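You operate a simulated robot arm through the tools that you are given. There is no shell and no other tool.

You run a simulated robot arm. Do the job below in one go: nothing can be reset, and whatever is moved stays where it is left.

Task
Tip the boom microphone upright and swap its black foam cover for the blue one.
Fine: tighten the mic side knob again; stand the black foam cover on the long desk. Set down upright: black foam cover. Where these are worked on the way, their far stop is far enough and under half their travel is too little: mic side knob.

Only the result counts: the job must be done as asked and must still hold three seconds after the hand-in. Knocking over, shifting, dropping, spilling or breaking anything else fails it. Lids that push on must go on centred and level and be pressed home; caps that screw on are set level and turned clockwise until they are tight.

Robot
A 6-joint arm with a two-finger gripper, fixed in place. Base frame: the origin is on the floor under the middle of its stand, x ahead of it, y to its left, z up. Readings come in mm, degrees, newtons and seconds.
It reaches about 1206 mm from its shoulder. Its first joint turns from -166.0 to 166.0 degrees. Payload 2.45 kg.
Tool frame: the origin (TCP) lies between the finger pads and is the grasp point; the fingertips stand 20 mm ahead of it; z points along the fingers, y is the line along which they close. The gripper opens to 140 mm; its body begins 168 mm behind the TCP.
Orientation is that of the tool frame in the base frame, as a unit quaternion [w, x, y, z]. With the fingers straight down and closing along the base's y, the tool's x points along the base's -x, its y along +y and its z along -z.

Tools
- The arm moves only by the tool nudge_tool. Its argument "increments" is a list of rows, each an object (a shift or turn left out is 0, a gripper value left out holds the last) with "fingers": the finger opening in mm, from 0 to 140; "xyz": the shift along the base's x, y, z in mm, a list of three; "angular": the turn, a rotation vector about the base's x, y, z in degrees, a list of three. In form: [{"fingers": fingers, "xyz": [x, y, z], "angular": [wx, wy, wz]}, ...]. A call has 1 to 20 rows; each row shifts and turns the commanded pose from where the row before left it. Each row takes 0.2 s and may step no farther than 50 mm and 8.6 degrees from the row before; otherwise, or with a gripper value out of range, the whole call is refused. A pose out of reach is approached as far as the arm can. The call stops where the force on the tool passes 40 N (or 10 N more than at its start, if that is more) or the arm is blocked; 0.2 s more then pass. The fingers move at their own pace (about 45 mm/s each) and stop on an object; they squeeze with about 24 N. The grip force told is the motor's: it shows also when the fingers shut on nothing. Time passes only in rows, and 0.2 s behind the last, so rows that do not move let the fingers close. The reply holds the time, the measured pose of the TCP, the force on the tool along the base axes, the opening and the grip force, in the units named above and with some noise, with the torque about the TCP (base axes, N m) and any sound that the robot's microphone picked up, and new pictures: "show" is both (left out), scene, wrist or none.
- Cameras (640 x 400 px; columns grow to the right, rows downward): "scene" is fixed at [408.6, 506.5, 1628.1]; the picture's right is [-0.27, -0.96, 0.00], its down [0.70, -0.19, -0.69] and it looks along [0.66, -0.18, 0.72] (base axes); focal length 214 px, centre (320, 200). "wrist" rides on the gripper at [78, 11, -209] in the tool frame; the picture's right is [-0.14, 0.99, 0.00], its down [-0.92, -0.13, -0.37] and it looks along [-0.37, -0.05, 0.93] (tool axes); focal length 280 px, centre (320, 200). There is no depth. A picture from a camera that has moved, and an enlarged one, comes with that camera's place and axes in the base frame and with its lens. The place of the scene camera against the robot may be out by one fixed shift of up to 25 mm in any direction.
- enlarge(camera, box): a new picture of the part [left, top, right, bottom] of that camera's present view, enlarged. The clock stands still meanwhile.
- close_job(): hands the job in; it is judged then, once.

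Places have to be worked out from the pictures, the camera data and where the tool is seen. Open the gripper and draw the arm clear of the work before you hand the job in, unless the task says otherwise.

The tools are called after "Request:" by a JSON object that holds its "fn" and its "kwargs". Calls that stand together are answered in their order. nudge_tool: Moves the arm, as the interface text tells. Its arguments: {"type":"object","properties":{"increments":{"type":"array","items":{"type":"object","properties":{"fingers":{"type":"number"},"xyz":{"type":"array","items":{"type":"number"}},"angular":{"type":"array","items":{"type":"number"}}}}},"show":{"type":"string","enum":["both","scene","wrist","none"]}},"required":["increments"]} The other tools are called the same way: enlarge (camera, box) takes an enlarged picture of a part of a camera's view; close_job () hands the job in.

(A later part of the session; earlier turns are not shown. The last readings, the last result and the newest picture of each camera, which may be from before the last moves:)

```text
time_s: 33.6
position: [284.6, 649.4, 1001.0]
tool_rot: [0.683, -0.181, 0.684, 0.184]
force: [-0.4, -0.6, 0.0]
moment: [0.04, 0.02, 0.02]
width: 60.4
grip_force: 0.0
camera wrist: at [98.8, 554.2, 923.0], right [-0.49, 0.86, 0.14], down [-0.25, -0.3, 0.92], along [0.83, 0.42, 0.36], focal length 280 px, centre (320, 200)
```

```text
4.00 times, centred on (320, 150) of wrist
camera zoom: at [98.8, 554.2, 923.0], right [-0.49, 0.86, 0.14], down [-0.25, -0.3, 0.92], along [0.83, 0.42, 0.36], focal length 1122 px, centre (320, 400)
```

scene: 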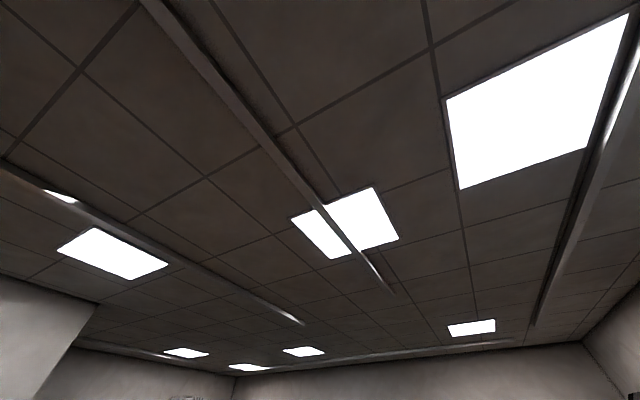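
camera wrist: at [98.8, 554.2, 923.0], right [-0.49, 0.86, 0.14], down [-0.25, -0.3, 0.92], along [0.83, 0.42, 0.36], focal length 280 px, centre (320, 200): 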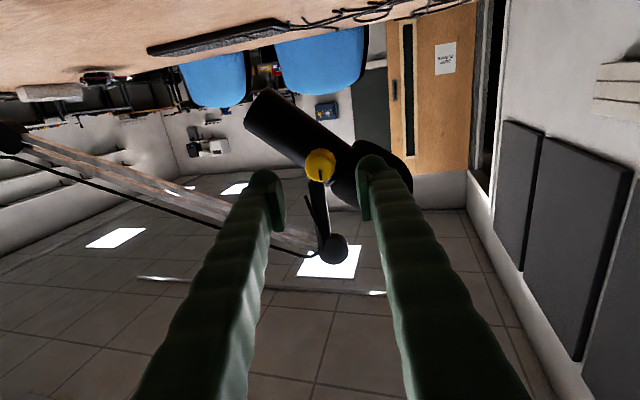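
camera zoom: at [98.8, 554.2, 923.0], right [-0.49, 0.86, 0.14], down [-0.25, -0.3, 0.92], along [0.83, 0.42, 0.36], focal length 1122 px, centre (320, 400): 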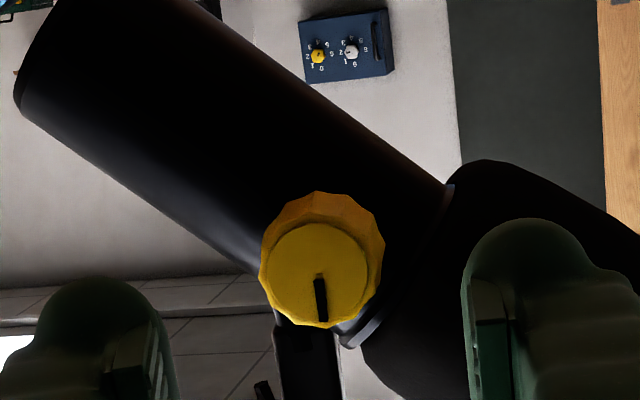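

The tool axis now passes within about 1 mm of the knob's centre, and its face is about 80 mm ahead of the TCP. I'll advance 70 mm with the fingers straddling the knob.

Request:
{"fn": "nudge_tool", "kwargs": {"increments": [{"xyz": [20.8, 12, 0]}, {"xyz": [20.8, 12, 0]}, {"xyz": [12.1, 7, 0]}, {"xyz": [7, 4, 0]}, {"xyz": [0, 0, 0]}], "show": "wrist"}}

Request:
{"fn": "enlarge", "kwargs": {"camera": "wrist", "box": [240, 120, 400, 220]}}

```text
time_s: 34.8
position: [344.8, 684.0, 999.3]
tool_rot: [0.683, -0.181, 0.684, 0.184]
force: [-0.4, -0.3, -0.3]
moment: [-0.01, 0.0, 0.02]
width: 60.0
grip_force: 0.0
camera wrist: at [158.7, 589.6, 922.5], right [-0.49, 0.86, 0.14], down [-0.25, -0.3, 0.92], along [0.83, 0.42, 0.36], focal length 280 px, centre (320, 200)
```

wrist: 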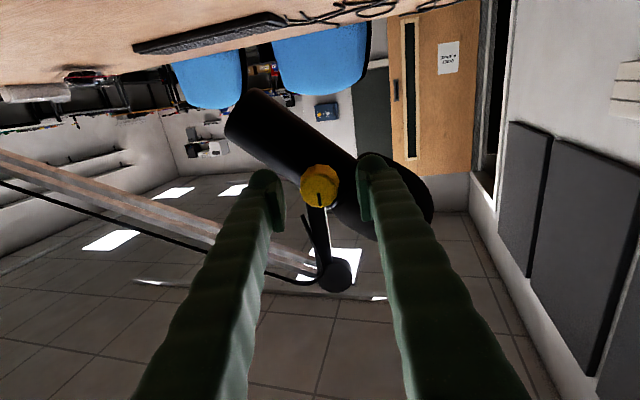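

```text
4.00 times, centred on (320, 170) of wrist
camera zoom: at [158.7, 589.6, 922.5], right [-0.49, 0.86, 0.14], down [-0.25, -0.3, 0.92], along [0.83, 0.42, 0.36], focal length 1122 px, centre (320, 320)
```

zoom: 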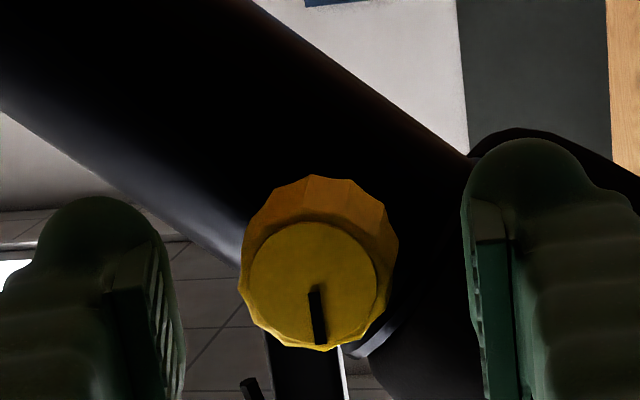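

The knob is centred within about 1.5 mm, and its face is 10 mm ahead of the TCP. I'll nudge in 6 mm with a small centring correction, then close on the knob.

Request:
{"fn": "nudge_tool", "kwargs": {"increments": [{"xyz": [5.8, 1.9, 1.5]}, {"xyz": [0, 0, 0]}, {"fingers": 25}, {"fingers": 25}, {"fingers": 25}, {"fingers": 25}], "show": "wrist"}}

Request:
{"fn": "enlarge", "kwargs": {"camera": "wrist", "box": [240, 120, 400, 220]}}

```text
time_s: 36.2
position: [350.9, 687.0, 1001.5]
tool_rot: [0.683, -0.183, 0.683, 0.184]
force: [-2.3, 7.3, 1.8]
moment: [-0.03, 0.04, 0.16]
width: 30.9
grip_force: 44.9
camera wrist: at [164.3, 591.5, 923.9], right [-0.49, 0.86, 0.14], down [-0.25, -0.3, 0.92], along [0.83, 0.42, 0.36], focal length 280 px, centre (320, 200)
```

wrist: 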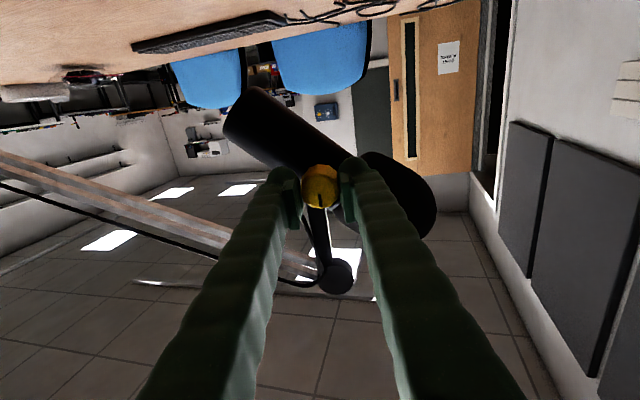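

```text
4.00 times, centred on (320, 170) of wrist
camera zoom: at [164.3, 591.5, 923.9], right [-0.49, 0.86, 0.14], down [-0.25, -0.3, 0.92], along [0.83, 0.42, 0.36], focal length 1122 px, centre (320, 320)
```

zoom: 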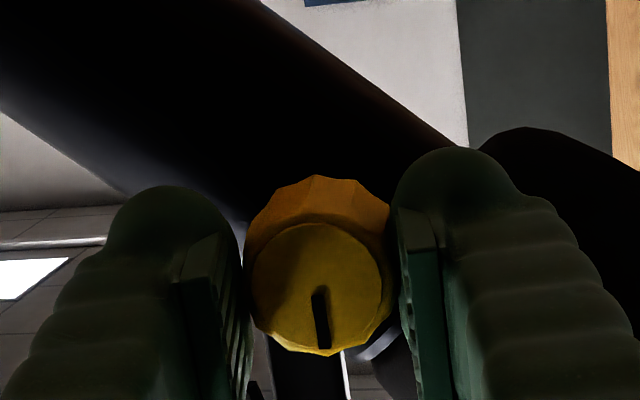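

I've gripped the knob at 31 mm wide with a slight sideways load, which I'll relieve by shifting 0.8 mm. Now I'll turn it counter-clockwise, as seen from the front, by 16° and check the torque.

Request:
{"fn": "nudge_tool", "kwargs": {"increments": [{"xyz": [-0.4, 0.7, 0]}, {"angular": [-6.93, -4.0, 0]}, {"angular": [-6.93, -4.0, 0]}, {"xyz": [0, 0, 0]}], "show": "wrist"}}

Request:
{"fn": "enlarge", "kwargs": {"camera": "wrist", "box": [240, 120, 400, 220]}}

```text
time_s: 37.2
position: [350.9, 686.9, 1002.2]
tool_rot: [0.702, -0.275, 0.651, 0.086]
force: [-8.1, 4.6, -10.5]
moment: [-0.14, 0.22, 0.27]
width: 31.0
grip_force: 45.1
camera wrist: at [175.1, 572.9, 924.0], right [-0.49, 0.86, -0.14], down [-0.38, -0.07, 0.92], along [0.78, 0.51, 0.36], focal length 280 px, centre (320, 200)
```

wrist: 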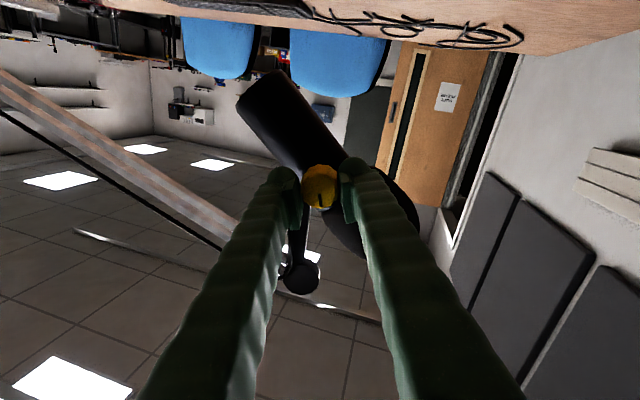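

```text
4.00 times, centred on (320, 170) of wrist
camera zoom: at [175.1, 572.9, 924.0], right [-0.49, 0.86, -0.14], down [-0.38, -0.07, 0.92], along [0.78, 0.51, 0.36], focal length 1122 px, centre (320, 320)
```

zoom: 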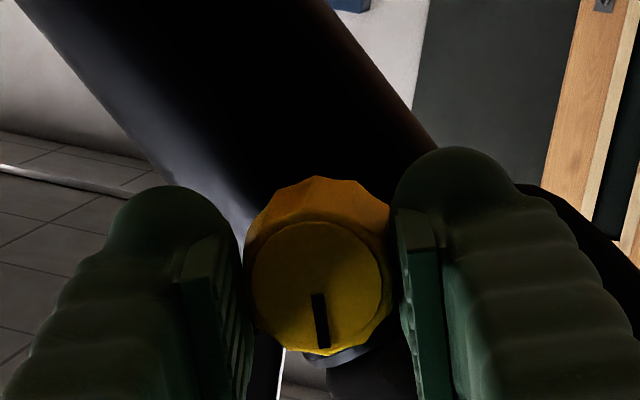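

The knob is turning with the fingers at little torque, about 16° so far. I'll relieve the small eccentric load and keep turning counter-clockwise.

Request:
{"fn": "nudge_tool", "kwargs": {"increments": [{"xyz": [-0.3, 0.5, -1.0]}, {"angular": [-6.93, -4.0, 0]}, {"angular": [-6.93, -4.0, 0]}, {"angular": [-6.93, -4.0, 0]}, {"xyz": [0, 0, 0]}], "show": "wrist"}}

```text
time_s: 38.4
position: [350.2, 688.9, 1001.4]
tool_rot: [0.705, -0.405, 0.579, -0.062]
force: [-1.9, 9.5, 11.2]
moment: [0.01, 0.03, 0.27]
width: 30.9
grip_force: 44.6
camera wrist: at [190.3, 546.5, 934.4], right [-0.42, 0.73, -0.53], down [-0.57, 0.24, 0.79], along [0.71, 0.63, 0.31], focal length 280 px, centre (320, 200)
```

wrist: 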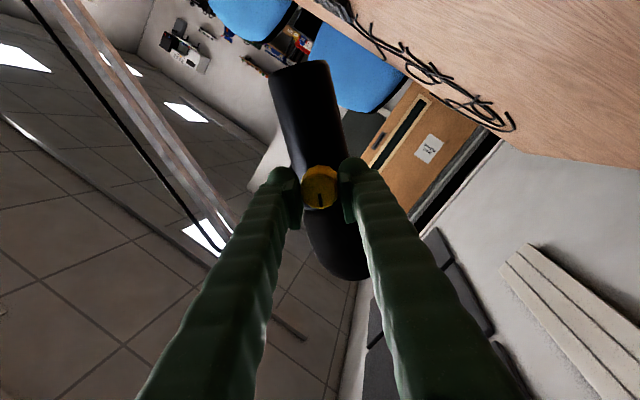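

About 40° turned and still free. I'll continue counter-clockwise with a small centring shift.

Request:
{"fn": "nudge_tool", "kwargs": {"increments": [{"xyz": [-0.35, 0.6, 0.6]}, {"angular": [-6.93, -4.0, 0]}, {"angular": [-6.93, -4.0, 0]}, {"angular": [-6.93, -4.0, 0]}, {"xyz": [0, 0, 0]}], "show": "wrist"}}

Request:
{"fn": "enlarge", "kwargs": {"camera": "wrist", "box": [240, 120, 400, 220]}}

```text
time_s: 39.6
position: [350.6, 688.2, 1000.7]
tool_rot: [0.676, -0.516, 0.483, -0.207]
force: [-4.6, -1.6, -29.3]
moment: [-0.24, 0.48, -0.18]
width: 30.9
grip_force: 44.8
camera wrist: at [202.0, 526.7, 957.2], right [-0.28, 0.48, -0.83], down [-0.7, 0.48, 0.52], along [0.65, 0.73, 0.21], focal length 280 px, centre (320, 200)
```

wrist: 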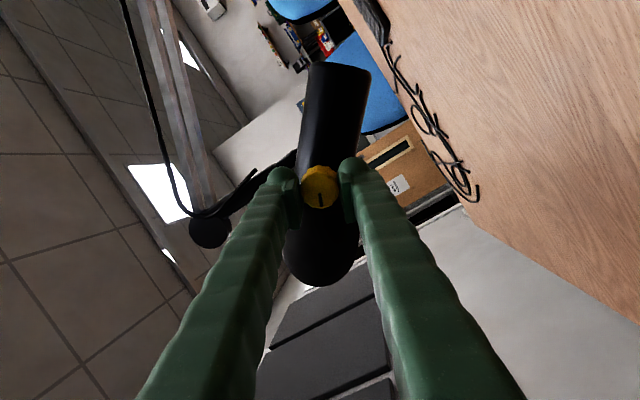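

```text
4.00 times, centred on (320, 170) of wrist
camera zoom: at [202.0, 526.7, 957.2], right [-0.28, 0.48, -0.83], down [-0.7, 0.48, 0.52], along [0.65, 0.73, 0.21], focal length 1122 px, centre (320, 320)
```

zoom: 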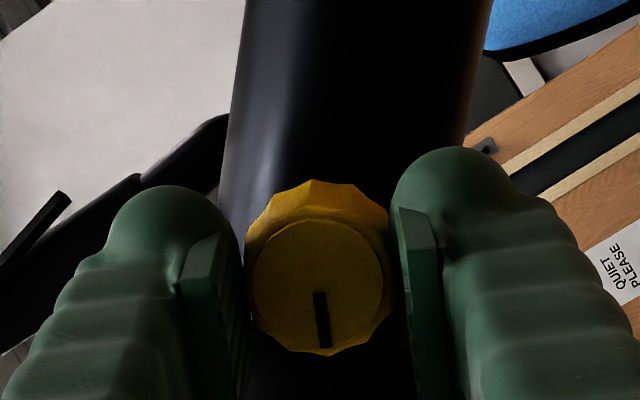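

The load has built to 29 N downward, because the fingers now close almost vertically and sit a little high. I'll shift down about 1.5 mm and read the force before turning further.

Request:
{"fn": "nudge_tool", "kwargs": {"increments": [{"xyz": [-0.3, 0.5, -1.5]}, {"xyz": [0, 0, 0]}], "show": "none"}}

```text
time_s: 40.2
position: [349.7, 688.6, 1001.0]
tool_rot: [0.677, -0.516, 0.483, -0.207]
force: [2.7, -3.0, -4.8]
moment: [-0.07, 0.15, -0.14]
width: 30.8
grip_force: 45.1
```

The load has relaxed to about 5 N. I'll keep turning counter-clockwise.

Request:
{"fn": "nudge_tool", "kwargs": {"increments": [{"angular": [-6.93, -4.0, 0]}, {"angular": [-6.93, -4.0, 0]}, {"angular": [-6.93, -4.0, 0]}, {"xyz": [0, 0, 0]}], "show": "wrist"}}

Request:
{"fn": "enlarge", "kwargs": {"camera": "wrist", "box": [240, 120, 400, 220]}}

```text
time_s: 41.2
position: [350.3, 689.3, 1000.1]
tool_rot: [0.619, -0.605, 0.364, -0.343]
force: [3.6, -2.4, -1.1]
moment: [0.0, 0.02, -0.04]
width: 30.8
grip_force: 45.1
camera wrist: at [208.1, 516.2, 986.6], right [-0.09, 0.15, -0.98], down [-0.78, 0.61, 0.16], along [0.62, 0.78, 0.07], focal length 280 px, centre (320, 200)
```

wrist: 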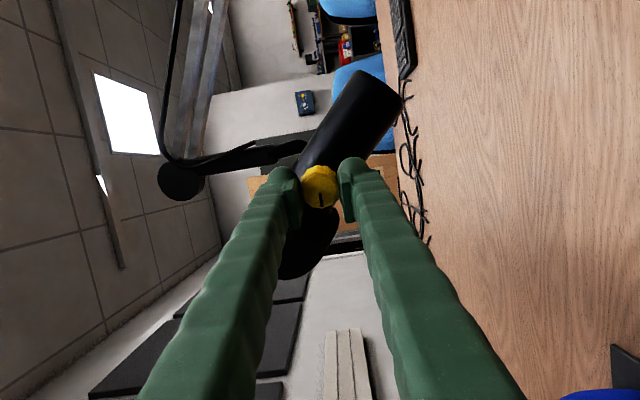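

```text
4.00 times, centred on (320, 170) of wrist
camera zoom: at [208.1, 516.2, 986.6], right [-0.09, 0.15, -0.98], down [-0.78, 0.61, 0.16], along [0.62, 0.78, 0.07], focal length 1122 px, centre (320, 320)
```

zoom: 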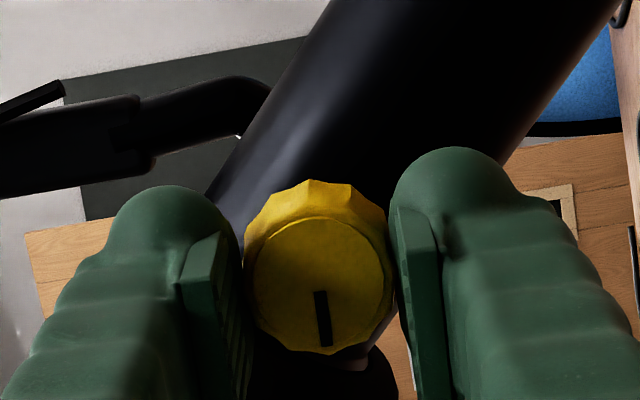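

88° turned with no stop yet, and the knob follows the fingers. I'll release, rotate the gripper back 88° and regrip, so the fingers never sweep into the foam.

Request:
{"fn": "nudge_tool", "kwargs": {"increments": [{"fingers": 60}, {"fingers": 60}, {"xyz": [-8.7, -5, 0]}, {"angular": [6.93, 4.0, 0]}, {"angular": [6.93, 4.0, 0]}, {"angular": [6.93, 4.0, 0]}, {"angular": [6.93, 4.0, 0]}, {"angular": [6.93, 4.0, 0]}, {"angular": [6.93, 4.0, 0]}, {"angular": [6.93, 4.0, 0]}, {"angular": [6.93, 4.0, 0]}, {"angular": [6.93, 4.0, 0]}, {"angular": [6.93, 4.0, 0]}, {"angular": [6.93, 4.0, 0]}, {"xyz": [0, 0, 0]}], "show": "wrist"}}

Request:
{"fn": "enlarge", "kwargs": {"camera": "wrist", "box": [240, 120, 400, 220]}}

```text
time_s: 44.4
position: [341.4, 682.2, 1000.9]
tool_rot: [0.682, -0.181, 0.684, 0.184]
force: [0.8, 0.6, -0.7]
moment: [0.04, 0.0, 0.0]
width: 60.1
grip_force: 0.0
camera wrist: at [154.9, 587.7, 922.6], right [-0.49, 0.86, 0.14], down [-0.25, -0.3, 0.92], along [0.83, 0.42, 0.36], focal length 280 px, centre (320, 200)
```

wrist: 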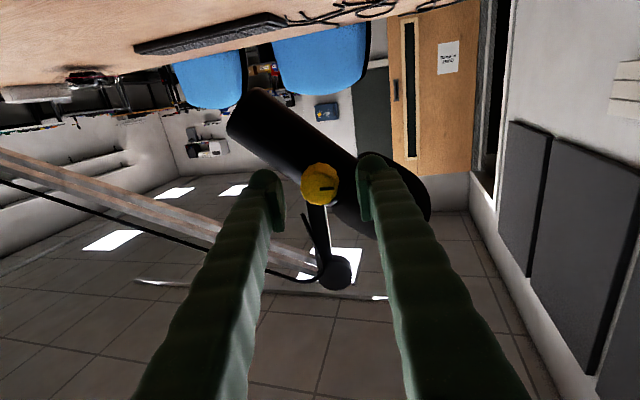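

```text
4.00 times, centred on (320, 170) of wrist
camera zoom: at [154.9, 587.7, 922.6], right [-0.49, 0.86, 0.14], down [-0.25, -0.3, 0.92], along [0.83, 0.42, 0.36], focal length 1122 px, centre (320, 320)
```

zoom: 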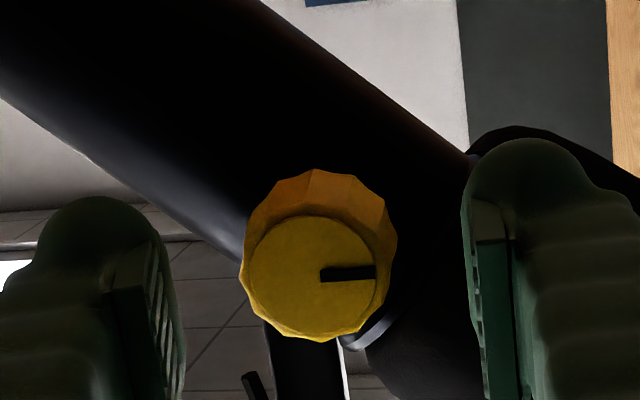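

The index mark swung 88° counter-clockwise, and the mic has held its tilt. I'll regrip and continue turning.

Request:
{"fn": "nudge_tool", "kwargs": {"increments": [{"xyz": [7.0, 4.9, -0.5]}, {"xyz": [0, 0, 0]}, {"fingers": 25}, {"fingers": 25}, {"fingers": 25}, {"fingers": 25}, {"angular": [-6.93, -4.0, 0]}, {"angular": [-6.93, -4.0, 0]}, {"angular": [-6.93, -4.0, 0]}, {"xyz": [0, 0, 0]}], "show": "wrist"}}

Request:
{"fn": "enlarge", "kwargs": {"camera": "wrist", "box": [240, 120, 400, 220]}}

```text
time_s: 46.6
position: [348.3, 686.8, 999.7]
tool_rot: [0.706, -0.32, 0.63, 0.037]
force: [9.5, -11.7, 1.5]
moment: [0.0, 0.07, -0.05]
width: 33.8
grip_force: 6.8
camera wrist: at [178.8, 563.9, 924.3], right [-0.48, 0.83, -0.28], down [-0.45, 0.04, 0.89], along [0.76, 0.55, 0.35], focal length 280 px, centre (320, 200)
```

wrist: 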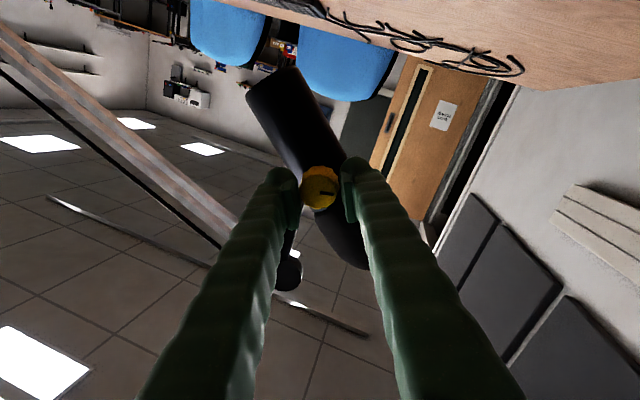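

```text
4.00 times, centred on (320, 170) of wrist
camera zoom: at [178.8, 563.9, 924.3], right [-0.48, 0.83, -0.28], down [-0.45, 0.04, 0.89], along [0.76, 0.55, 0.35], focal length 1122 px, centre (320, 320)
```

zoom: 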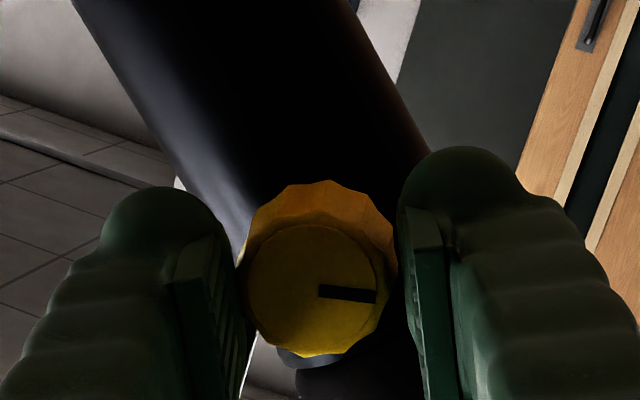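

The grip widened to 34 mm and the mark lags the fingers by about 14°, so the knob may have reached its stop and slipped. I'll let the fingers settle and look again.

Request:
{"fn": "nudge_tool", "kwargs": {"increments": [{"fingers": 20}, {"fingers": 20}, {"fingers": 20}], "show": "wrist"}}

Request:
{"fn": "enlarge", "kwargs": {"camera": "wrist", "box": [280, 150, 360, 220]}}

```text
time_s: 47.4
position: [349.5, 687.3, 1000.0]
tool_rot: [0.706, -0.319, 0.631, 0.037]
force: [11.6, -12.9, 7.7]
moment: [-0.05, -0.05, -0.17]
width: 32.9
grip_force: 9.4
camera wrist: at [178.8, 563.7, 924.5], right [-0.48, 0.83, -0.27], down [-0.45, 0.04, 0.89], along [0.76, 0.55, 0.35], focal length 280 px, centre (320, 200)
```

wrist: 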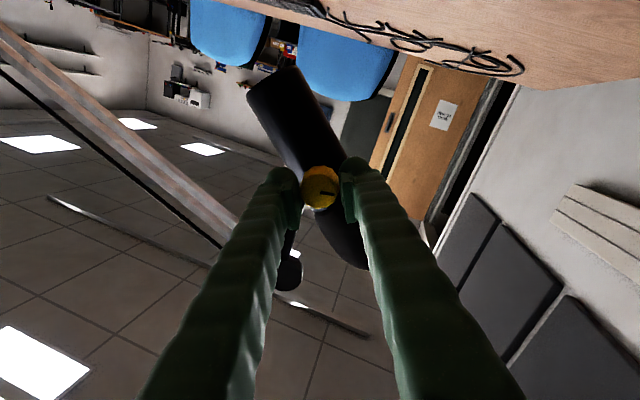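

```text
5.71 times, centred on (320, 185) of wrist
camera zoom: at [178.8, 563.7, 924.5], right [-0.48, 0.83, -0.27], down [-0.45, 0.04, 0.89], along [0.76, 0.55, 0.35], focal length 1602 px, centre (320, 286)
```

zoom: 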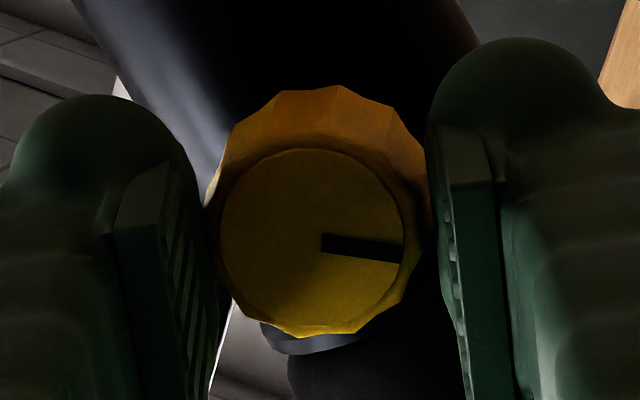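

Only one finger is really loaded, pushing the tool about 17 N toward −h. I'll shift the tool 1.5 mm that way and let the grip finish closing.

Request:
{"fn": "nudge_tool", "kwargs": {"increments": [{"xyz": [0.7, -1.2, -0.5]}, {"fingers": 20}, {"fingers": 20}, {"fingers": 20}], "show": "wrist"}}

Request:
{"fn": "enlarge", "kwargs": {"camera": "wrist", "box": [280, 150, 360, 220]}}

```text
time_s: 48.4
position: [349.7, 686.7, 998.3]
tool_rot: [0.706, -0.32, 0.631, 0.037]
force: [11.3, -11.9, 4.4]
moment: [0.02, 0.01, -0.1]
width: 31.4
grip_force: 8.4
camera wrist: at [179.0, 562.7, 923.7], right [-0.48, 0.83, -0.27], down [-0.45, 0.04, 0.89], along [0.76, 0.55, 0.35], focal length 280 px, centre (320, 200)
```

wrist: 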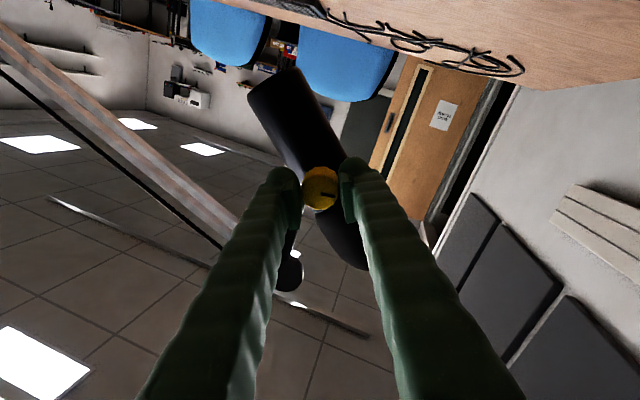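

```text
5.71 times, centred on (320, 185) of wrist
camera zoom: at [179.0, 562.7, 923.7], right [-0.48, 0.83, -0.27], down [-0.45, 0.04, 0.89], along [0.76, 0.55, 0.35], focal length 1602 px, centre (320, 286)
```

zoom: 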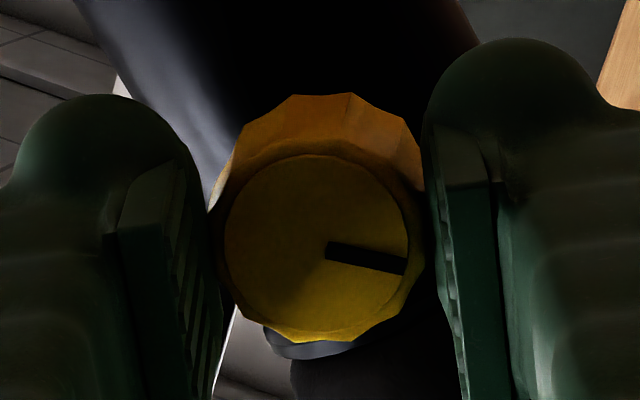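

The knob isn't following any further, which suggests a stop near 90°. I'll open, rotate back, regrip squarely and push a bit more to confirm it by torque.

Request:
{"fn": "nudge_tool", "kwargs": {"increments": [{"fingers": 50}, {"fingers": 50}, {"xyz": [-0.3, 0.6, 1.5], "angular": [6.93, 4.0, 0]}, {"angular": [6.93, 4.0, 0]}, {"angular": [6.93, 4.0, 0]}, {"xyz": [0, 0, 0]}], "show": "none"}}

Request:
{"fn": "enlarge", "kwargs": {"camera": "wrist", "box": [240, 120, 400, 220]}}

```text
time_s: 49.8
position: [349.3, 688.1, 999.7]
tool_rot: [0.683, -0.182, 0.683, 0.183]
force: [-0.6, 0.3, 0.3]
moment: [0.02, 0.06, 0.01]
width: 50.3
grip_force: 0.0
```

```text
4.00 times, centred on (320, 170) of wrist
camera zoom: at [161.9, 592.5, 922.7], right [-0.49, 0.86, 0.14], down [-0.25, -0.3, 0.92], along [0.83, 0.42, 0.36], focal length 1122 px, centre (320, 320)
```

zoom: 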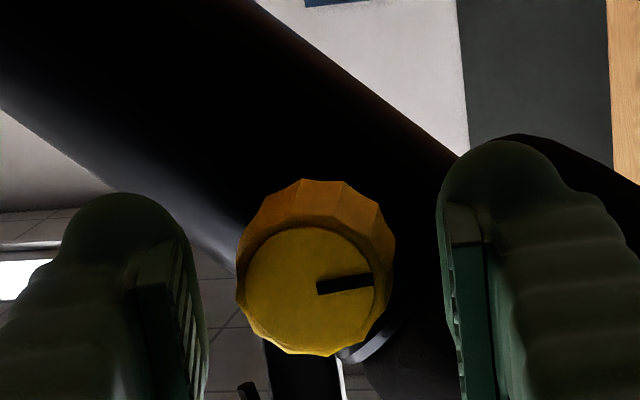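

The mark is still at the same angle, about 90° from where it started, and the mic hasn't moved. I'll recentre by 1.8 mm, regrip and test with a small extra turn for the stop.

Request:
{"fn": "nudge_tool", "kwargs": {"increments": [{"xyz": [0.9, -1.6, 0.5]}, {"fingers": 22}, {"fingers": 22}, {"fingers": 22}, {"fingers": 22}, {"angular": [-5.2, -3.0, 0]}, {"angular": [-5.2, -3.0, 0]}, {"xyz": [0, 0, 0]}], "show": "none"}}

Request:
{"fn": "enlarge", "kwargs": {"camera": "wrist", "box": [240, 120, 400, 220]}}

```text
time_s: 51.6
position: [347.9, 685.5, 1000.7]
tool_rot: [0.698, -0.253, 0.661, 0.111]
force: [-1.2, 1.2, -0.4]
moment: [0.36, 0.37, 0.21]
width: 30.2
grip_force: 44.7
```

```text
4.00 times, centred on (320, 170) of wrist
camera zoom: at [170.9, 576.4, 922.1], right [-0.5, 0.86, -0.07], down [-0.35, -0.13, 0.93], along [0.79, 0.49, 0.37], focal length 1122 px, centre (320, 320)
```

zoom: 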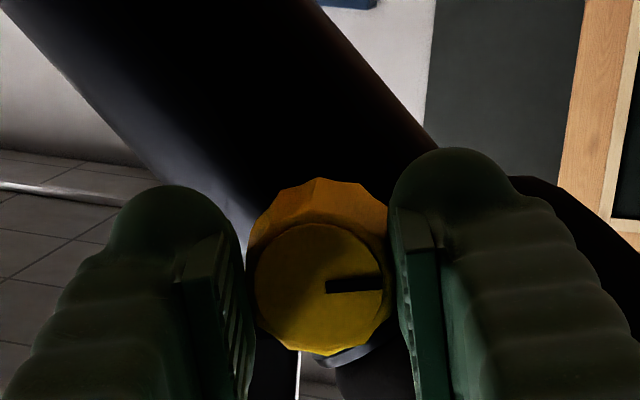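

With a square grip the knob followed another 9–10° and the resisting torque is now about 0.5 N·m. I'll keep turning a little to find the real stop.

Request:
{"fn": "nudge_tool", "kwargs": {"increments": [{"angular": [-5.2, -3.0, 0]}, {"angular": [-5.2, -3.0, 0]}, {"xyz": [0, 0, 0]}], "show": "none"}}

Request:
{"fn": "enlarge", "kwargs": {"camera": "wrist", "box": [240, 120, 400, 220]}}

```text
time_s: 52.4
position: [349.0, 686.7, 1001.4]
tool_rot: [0.706, -0.32, 0.63, 0.037]
force: [-4.5, 3.5, 0.0]
moment: [0.23, 0.32, 0.22]
width: 30.7
grip_force: 45.3
```

```text
4.00 times, centred on (320, 170) of wrist
camera zoom: at [178.8, 562.5, 925.7], right [-0.48, 0.83, -0.28], down [-0.45, 0.04, 0.89], along [0.75, 0.55, 0.35], focal length 1122 px, centre (320, 320)
```

zoom: 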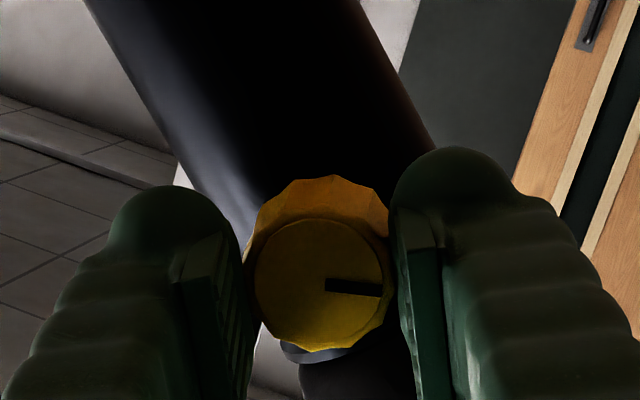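

The mark now slips relative to the fingers, so the knob is at its far stop, about 95–98° from where it began. I'll release, back off, and turn the tool to point down with its fingers closing perpendicular to the knob axis, ready to tip the mic.

Request:
{"fn": "nudge_tool", "kwargs": {"increments": [{"fingers": 70}, {"fingers": 70}, {"xyz": [-34.6, -20, 0]}, {"xyz": [-34.6, -20, 0]}, {"xyz": [-34.6, -20, 0]}, {"fingers": 140, "angular": [6.93, 4.0, 0]}, {"angular": [6.93, 4.0, 0]}, {"angular": [6.93, 4.0, 0]}, {"xyz": [0, 0, 15], "angular": [-4.1, 7.1, 0]}, {"xyz": [0, 0, 15], "angular": [-4.1, 7.1, 0]}, {"xyz": [0, 0, 15], "angular": [-4.1, 7.1, 0]}, {"xyz": [0, 0, 15], "angular": [-4.1, 7.1, 0]}, {"xyz": [0, 0, 15], "angular": [-4.1, 7.1, 0]}, {"xyz": [0, 0, 15], "angular": [-4.1, 7.1, 0]}, {"xyz": [0, 0, 15], "angular": [-4.1, 7.1, 0]}, {"xyz": [0, 0, 15], "angular": [-4.1, 7.1, 0]}, {"xyz": [0, 0, 15], "angular": [-4.1, 7.1, 0]}, {"xyz": [0, 0, 15], "angular": [-4.1, 7.1, 0]}, {"xyz": [0, 0, 0], "angular": [-4.0, 6.9, 0]}, {"xyz": [0, 0, 0]}], "show": "wrist"}}

```text
time_s: 56.6
position: [245.0, 624.8, 1151.4]
tool_rot: [-0.001, -0.258, 0.966, -0.001]
force: [-0.4, -0.6, 0.8]
moment: [0.01, -0.01, 0.01]
width: 139.8
grip_force: 0.1
camera wrist: at [172.5, 596.3, 1360.5], right [-0.37, 0.93, 0.0], down [0.86, 0.35, 0.37], along [0.34, 0.14, -0.93], focal length 280 px, centre (320, 200)
```

wrist: 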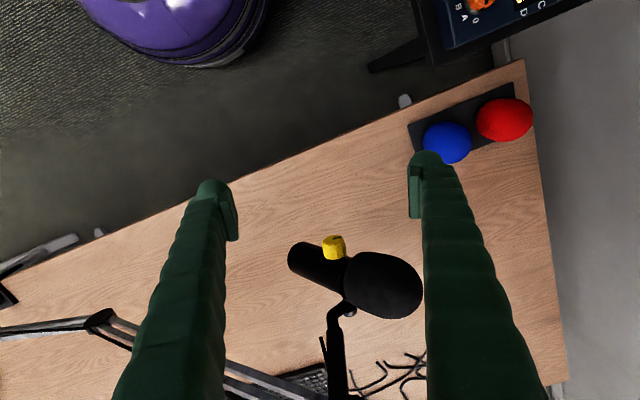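

The tool points down and closes perpendicular to the knob axis, and my predictions for the knob and foam match the picture. I'll zoom in to check the foam's outline before straddling it.

Request:
{"fn": "enlarge", "kwargs": {"camera": "wrist", "box": [270, 220, 430, 330]}}

Request:
{"fn": "enlarge", "kwargs": {"camera": "wrist", "box": [390, 60, 570, 180]}}

Request:
{"fn": "enlarge", "kwargs": {"camera": "wrist", "box": [0, 398, 640, 400]}}

```text
3.64 times, centred on (350, 275) of wrist
camera zoom: at [172.5, 596.3, 1360.5], right [-0.37, 0.93, 0.0], down [0.86, 0.35, 0.37], along [0.34, 0.14, -0.93], focal length 1020 px, centre (211, -73)
```

zoom: 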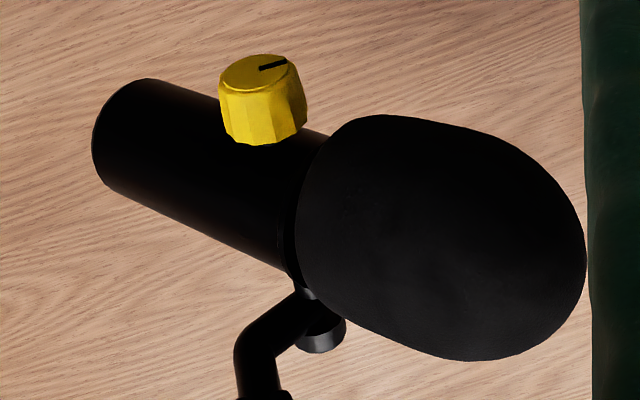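

```text
3.33 times, centred on (480, 120) of wrist
camera zoom: at [172.5, 596.3, 1360.5], right [-0.37, 0.93, 0.0], down [0.86, 0.35, 0.37], along [0.34, 0.14, -0.93], focal length 935 px, centre (-213, 467)
```

zoom: 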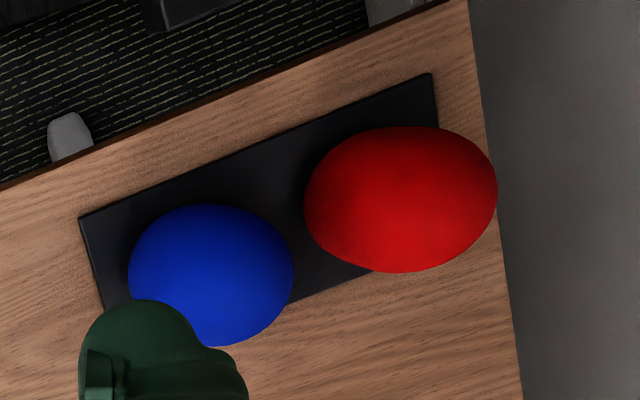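

```text
1.00 times, centred on (320, 399) of wrist (not enlarged: the box is as wide or as high as the picture)
camera zoom: at [172.5, 596.3, 1360.5], right [-0.37, 0.93, 0.0], down [0.86, 0.35, 0.37], along [0.34, 0.14, -0.93], focal length 280 px, centre (320, 1)
```

zoom: 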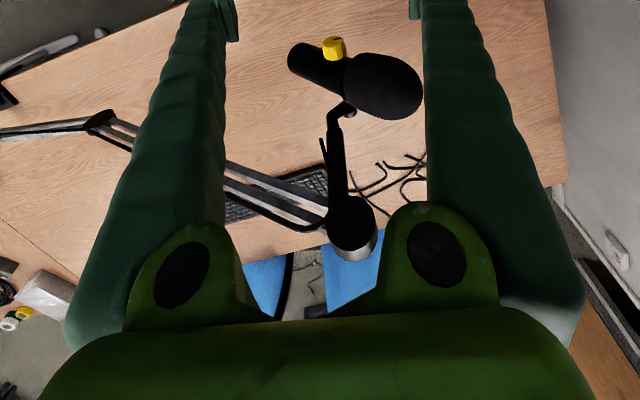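

I need to know exactly where the boom's top joint sits relative to the foam's upward path. I'll zoom in on the picture's bottom edge to measure it.

Request:
{"fn": "enlarge", "kwargs": {"camera": "wrist", "box": [250, 397, 450, 400]}}

```text
3.20 times, centred on (350, 398) of wrist
camera zoom: at [172.5, 596.3, 1360.5], right [-0.37, 0.93, 0.0], down [0.86, 0.35, 0.37], along [0.34, 0.14, -0.93], focal length 897 px, centre (224, -435)
```

zoom: 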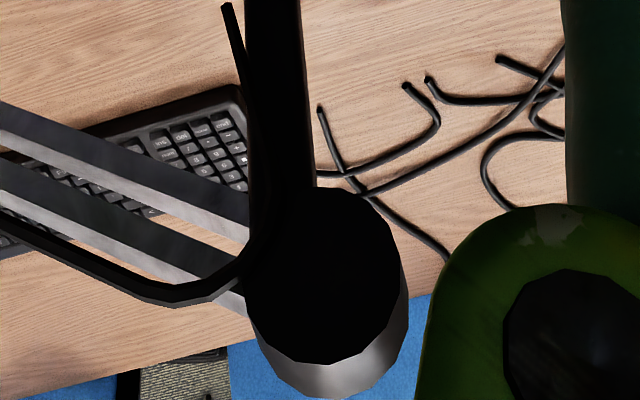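

The joint's disk face is at about 65 mm beyond the mic axis, so lifting the 40 mm radius foam straight up clears it by 25 mm. Now I'll move above the tilted foam with the fingers wide open.

Request:
{"fn": "nudge_tool", "kwargs": {"increments": [{"xyz": [34, 33, 4]}, {"xyz": [34, 33, 4]}, {"xyz": [34, 33, 0]}, {"xyz": [34, 32.5, 0]}, {"xyz": [0, 0, 0]}], "show": "wrist"}}

```text
time_s: 57.8
position: [382.3, 758.1, 1160.4]
tool_rot: [0.001, -0.257, 0.967, -0.001]
force: [-0.3, -0.2, 0.3]
moment: [0.03, 0.0, -0.02]
width: 140.1
grip_force: 0.1
camera wrist: at [309.4, 728.7, 1370.3], right [-0.37, 0.93, 0.0], down [0.86, 0.35, 0.37], along [0.34, 0.14, -0.93], focal length 280 px, centre (320, 200)
```

wrist: 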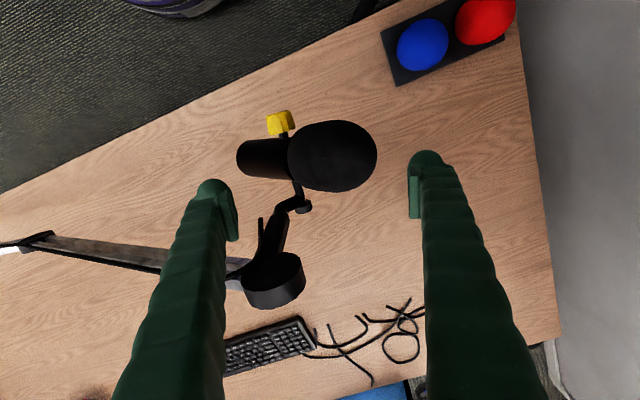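

I'm above the mic with the foam between the fingers, and everything matches within a few mm. I'll descend so the fingertips are about 40 mm above the pivot.

Request:
{"fn": "nudge_tool", "kwargs": {"increments": [{"xyz": [1, 0, -30]}, {"xyz": [0, 0, -30]}, {"xyz": [0, 0, -25]}, {"xyz": [0, 0, -15]}, {"xyz": [0, 0, 0]}], "show": "wrist"}}

```text
time_s: 59.0
position: [383.9, 758.2, 1058.8]
tool_rot: [0.001, -0.259, 0.966, -0.001]
force: [-1.1, 1.9, 1.1]
moment: [0.12, 0.12, -0.02]
width: 139.8
grip_force: 0.0
camera wrist: at [310.5, 728.1, 1267.7], right [-0.37, 0.93, 0.0], down [0.86, 0.35, 0.37], along [0.34, 0.14, -0.93], focal length 280 px, centre (320, 200)
```

wrist: 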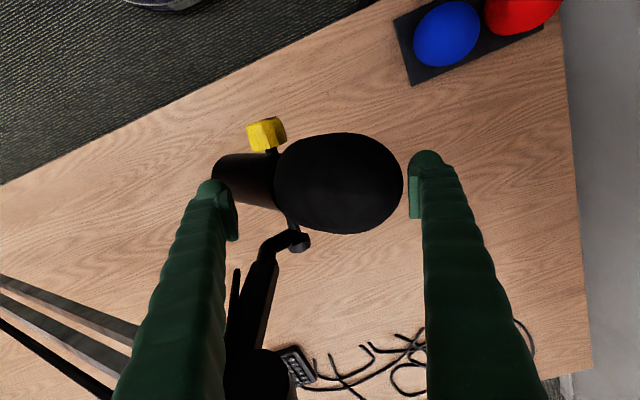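

The fingers straddle the foam, with the right finger just outside it. I'll push slowly toward −h with that finger and watch the force as the mic begins to tip.

Request:
{"fn": "nudge_tool", "kwargs": {"increments": [{"xyz": [3, -5.2, 0]}, {"xyz": [3, -5.2, 0]}, {"xyz": [3, -5.2, 0]}, {"xyz": [3, -5.2, 0]}, {"xyz": [0, 0, 0]}], "show": "wrist"}}

```text
time_s: 59.6
position: [383.7, 751.2, 1058.9]
tool_rot: [-0.002, -0.259, 0.966, 0.003]
force: [-21.6, 22.2, 14.8]
moment: [1.0, 0.69, 0.5]
width: 140.2
grip_force: 0.2
stopped in row 2: the force on the tool passed its limit at 47 N (the readings are from after the stop); the commanded pose is now the measured one
camera wrist: at [311.1, 720.2, 1268.7], right [-0.38, 0.93, 0.01], down [0.86, 0.35, 0.37], along [0.34, 0.14, -0.93], focal length 280 px, centre (320, 200)
```

wrist: 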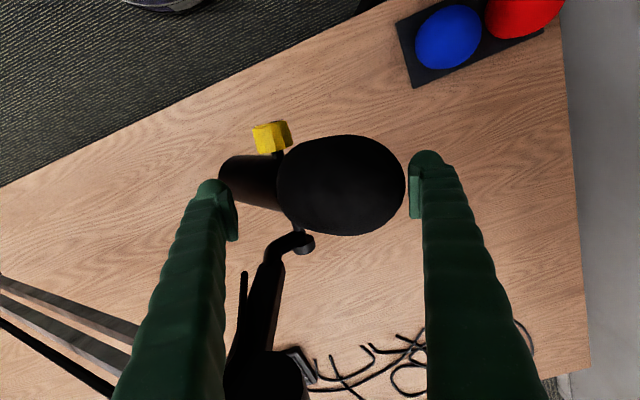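

The right finger is pressing on the foam, and the push reached 47 N with little visible motion. The hinge may be slow rather than locked, so I'll wait a moment and see whether the force decays.

Request:
{"fn": "nudge_tool", "kwargs": {"increments": [{"xyz": [0, 0, 0]}, {"xyz": [0, 0, 0]}, {"xyz": [0, 0, 0]}, {"xyz": [0, 0, 0]}], "show": "wrist"}}

Request:
{"fn": "enlarge", "kwargs": {"camera": "wrist", "box": [200, 100, 440, 250]}}

```text
time_s: 60.6
position: [382.9, 751.2, 1059.6]
tool_rot: [-0.001, -0.258, 0.966, 0.002]
force: [-17.7, 20.1, 13.9]
moment: [0.93, 0.64, 0.29]
width: 140.4
grip_force: 0.2
stopped in row 4: the force on the tool passed its limit at 44 N (the readings are from after the stop); the commanded pose is now the measured one
camera wrist: at [311.8, 720.1, 1268.7], right [-0.38, 0.93, 0.01], down [0.86, 0.35, 0.37], along [0.34, 0.14, -0.93], focal length 280 px, centre (320, 200)
```

wrist: 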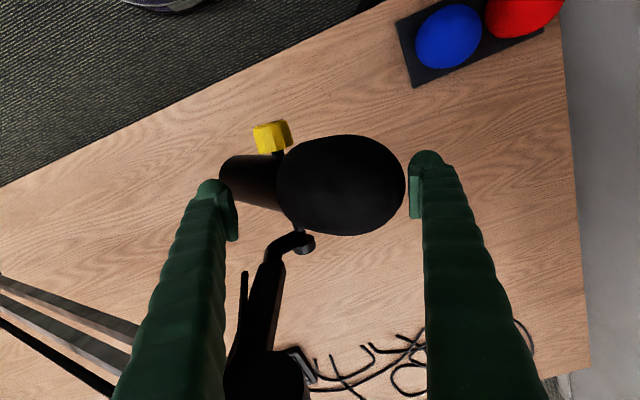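

```text
2.67 times, centred on (320, 175) of wrist
camera zoom: at [311.8, 720.1, 1268.7], right [-0.38, 0.93, 0.01], down [0.86, 0.35, 0.37], along [0.34, 0.14, -0.93], focal length 748 px, centre (320, 267)
```

zoom: 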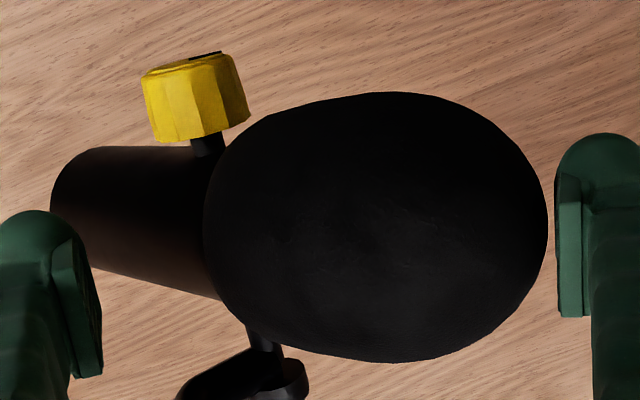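

The contact force points straight at the pivot: the finger's friction locks the foam instead of tipping it. I'll back off and instead grip the foam from the knob side and rotate it about the pivot.

Request:
{"fn": "nudge_tool", "kwargs": {"increments": [{"xyz": [-5, 8.5, 0]}, {"xyz": [0, 0, 37]}, {"xyz": [0, 0, 37]}, {"xyz": [0, 0, 37]}, {"xyz": [-32, -18, 0]}, {"xyz": [-32, -18, 0]}, {"xyz": [-32, -18, 0]}, {"xyz": [-32, -18, 0]}, {"xyz": [0, 0, -10], "angular": [4.1, -7.1, 0]}, {"xyz": [0, 0, -10], "angular": [4.1, -7.1, 0]}, {"xyz": [0, 0, -10], "angular": [4.1, -7.1, 0]}, {"xyz": [0, 0, -10], "angular": [4.1, -7.1, 0]}, {"xyz": [0, 0, -10], "angular": [4.1, -7.1, 0]}, {"xyz": [0, 0, -10], "angular": [4.1, -7.1, 0]}, {"xyz": [0, 0, -10], "angular": [4.1, -7.1, 0]}, {"xyz": [0, 0, -10], "angular": [4.1, -7.1, 0]}, {"xyz": [0, 0, -10], "angular": [4.1, -7.1, 0]}, {"xyz": [0, 0, -10], "angular": [4.1, -7.1, 0]}, {"xyz": [0, 0, -9], "angular": [4.0, -6.9, 0]}, {"xyz": [0, 0, 0]}], "show": "wrist"}}

```text
time_s: 64.8
position: [252.5, 687.1, 1061.7]
tool_rot: [0.683, -0.184, 0.683, 0.185]
force: [-0.6, 0.6, -0.1]
moment: [-0.01, 0.0, 0.01]
width: 140.0
grip_force: 0.1
camera wrist: at [67.0, 590.3, 983.8], right [-0.5, 0.86, 0.14], down [-0.25, -0.3, 0.92], along [0.83, 0.42, 0.37], focal length 280 px, centre (320, 200)
```

wrist: 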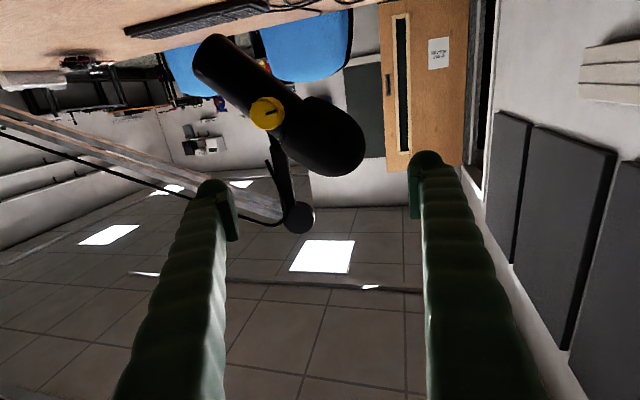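

I'm facing the mic along the knob axis again. I'll zoom in to check whether its tilt changed and how the knob's mark sits.

Request:
{"fn": "enlarge", "kwargs": {"camera": "wrist", "box": [200, 60, 380, 180]}}

```text
3.33 times, centred on (290, 120) of wrist
camera zoom: at [67.0, 590.3, 983.8], right [-0.5, 0.86, 0.14], down [-0.25, -0.3, 0.92], along [0.83, 0.42, 0.37], focal length 935 px, centre (420, 467)
```

zoom: 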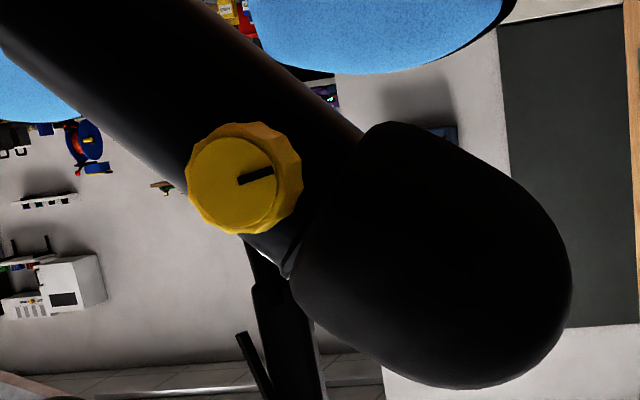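

The mic is still at 45°, and the knob has turned about 100° in total. I'll roll the gripper 45° so it closes across the mic, lined up with the foam's centre.

Request:
{"fn": "nudge_tool", "kwargs": {"increments": [{"xyz": [-0.6, 1, -0.8], "angular": [-6.5, -3.75, 0]}, {"xyz": [-0.6, 1, -0.8], "angular": [-6.5, -3.75, 0]}, {"xyz": [-0.6, 1, -0.8], "angular": [-6.5, -3.75, 0]}, {"xyz": [-0.6, 1, -0.8], "angular": [-6.5, -3.75, 0]}, {"xyz": [-0.6, 1, -0.8], "angular": [-6.5, -3.75, 0]}, {"xyz": [-0.6, 1, -0.8], "angular": [-6.5, -3.75, 0]}, {"xyz": [0, 0, 0]}], "show": "wrist"}}

Request:
{"fn": "enlarge", "kwargs": {"camera": "wrist", "box": [220, 80, 420, 220]}}

```text
time_s: 66.5
position: [249.6, 693.4, 1054.3]
tool_rot: [0.7, -0.432, 0.561, -0.092]
force: [0.0, 0.3, -0.7]
moment: [0.02, 0.0, -0.01]
width: 139.9
grip_force: 0.0
camera wrist: at [92.0, 545.8, 994.4], right [-0.4, 0.69, -0.6], down [-0.6, 0.3, 0.74], along [0.69, 0.66, 0.29], focal length 280 px, centre (320, 200)
```

wrist: 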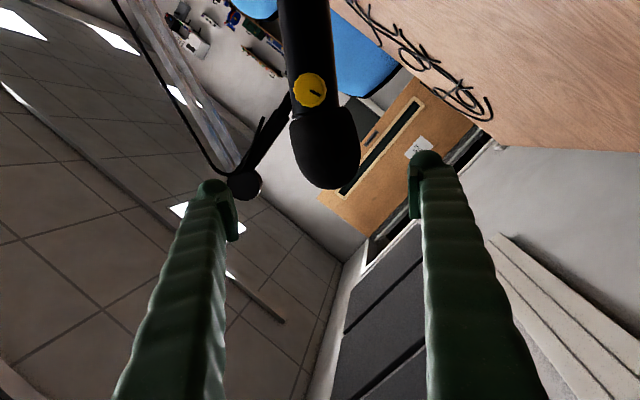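

```text
2.86 times, centred on (320, 150) of wrist
camera zoom: at [92.0, 545.8, 994.4], right [-0.4, 0.69, -0.6], down [-0.6, 0.3, 0.74], along [0.69, 0.66, 0.29], focal length 801 px, centre (320, 343)
```

zoom: 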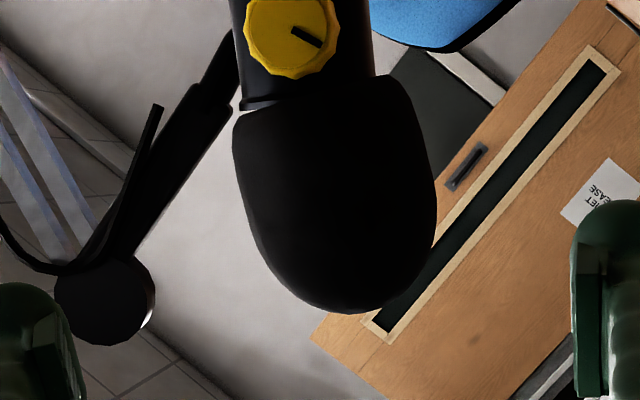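

The gripper now closes squarely across the foam, which looks about 4 mm off the tool axis. I'll correct that, narrow to 110 mm and advance along the knob axis, stopping short of the boom stem behind.

Request:
{"fn": "nudge_tool", "kwargs": {"increments": [{"fingers": 112, "xyz": [-1.4, 2.4, -2.8]}, {"xyz": [30.3, 17.5, 0]}, {"xyz": [30.3, 17.5, 0]}, {"xyz": [26, 15, 0]}, {"xyz": [0, 0, 0]}], "show": "wrist"}}

Request:
{"fn": "enlarge", "kwargs": {"camera": "wrist", "box": [200, 80, 440, 240]}}

```text
time_s: 67.7
position: [335.6, 745.0, 1054.4]
tool_rot: [0.7, -0.432, 0.562, -0.092]
force: [-0.4, 1.0, 0.0]
moment: [-0.01, 0.03, 0.02]
width: 111.9
grip_force: 0.0
camera wrist: at [179.4, 598.5, 993.2], right [-0.4, 0.69, -0.6], down [-0.6, 0.3, 0.74], along [0.69, 0.66, 0.29], focal length 280 px, centre (320, 200)
```

wrist: 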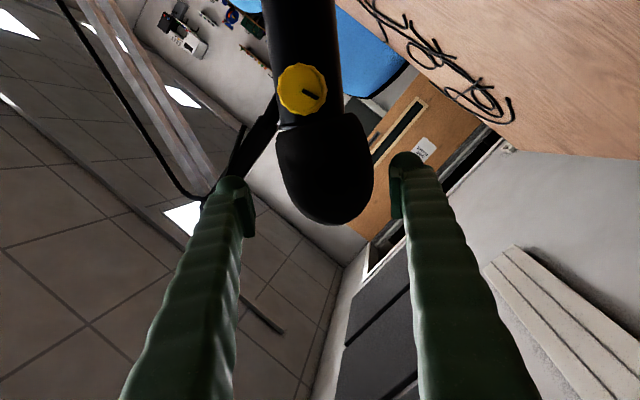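

```text
2.50 times, centred on (320, 160) of wrist
camera zoom: at [179.4, 598.5, 993.2], right [-0.4, 0.69, -0.6], down [-0.6, 0.3, 0.74], along [0.69, 0.66, 0.29], focal length 701 px, centre (320, 300)
```

zoom: 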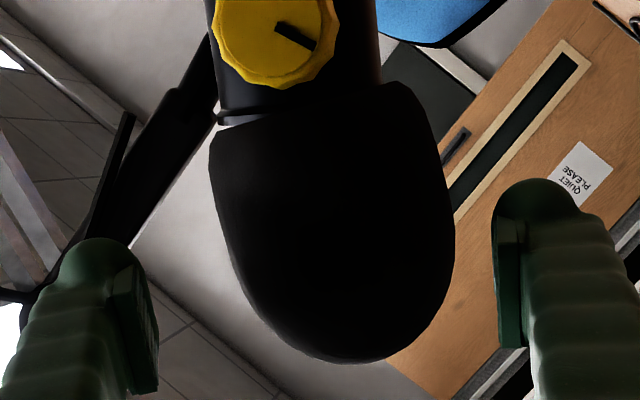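

The foam is well centred between the pads. I'll advance 35 mm more so the pads reach its widest part, then close gently.

Request:
{"fn": "nudge_tool", "kwargs": {"increments": [{"xyz": [15, 8.7, 0]}, {"xyz": [15.3, 8.8, 0]}, {"xyz": [0, 0, 0]}, {"fingers": 60}, {"fingers": 60}, {"fingers": 60}, {"fingers": 60}], "show": "wrist"}}

Request:
{"fn": "enlarge", "kwargs": {"camera": "wrist", "box": [200, 80, 440, 240]}}

```text
time_s: 69.2
position: [364.5, 763.0, 1053.8]
tool_rot: [0.7, -0.432, 0.562, -0.092]
force: [-3.9, 3.8, 3.4]
moment: [-0.08, -0.01, 0.17]
width: 74.2
grip_force: 24.7
camera wrist: at [207.4, 616.4, 992.3], right [-0.4, 0.69, -0.6], down [-0.6, 0.3, 0.74], along [0.69, 0.66, 0.29], focal length 280 px, centre (320, 200)
```

wrist: 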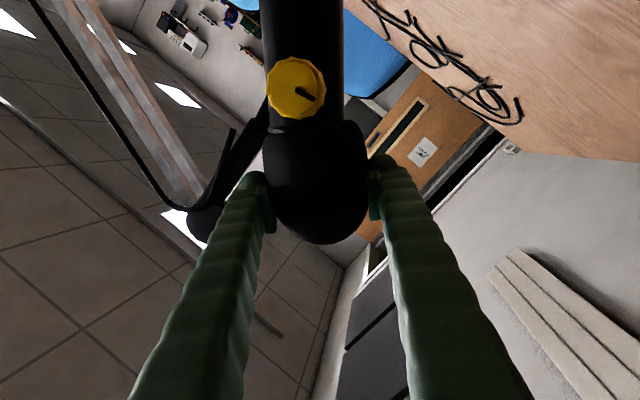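

```text
2.50 times, centred on (320, 160) of wrist
camera zoom: at [207.4, 616.4, 992.3], right [-0.4, 0.69, -0.6], down [-0.6, 0.3, 0.74], along [0.69, 0.66, 0.29], focal length 701 px, centre (320, 300)
```

zoom: 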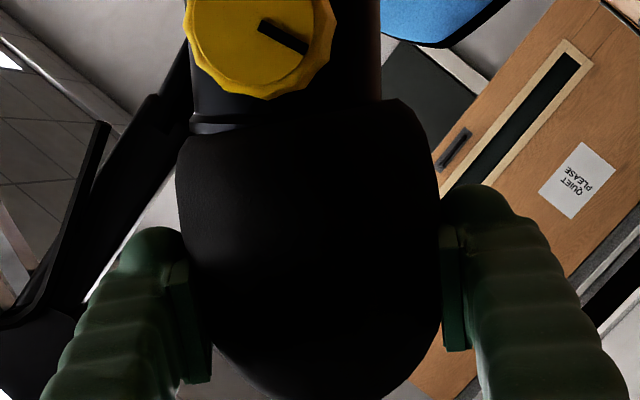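

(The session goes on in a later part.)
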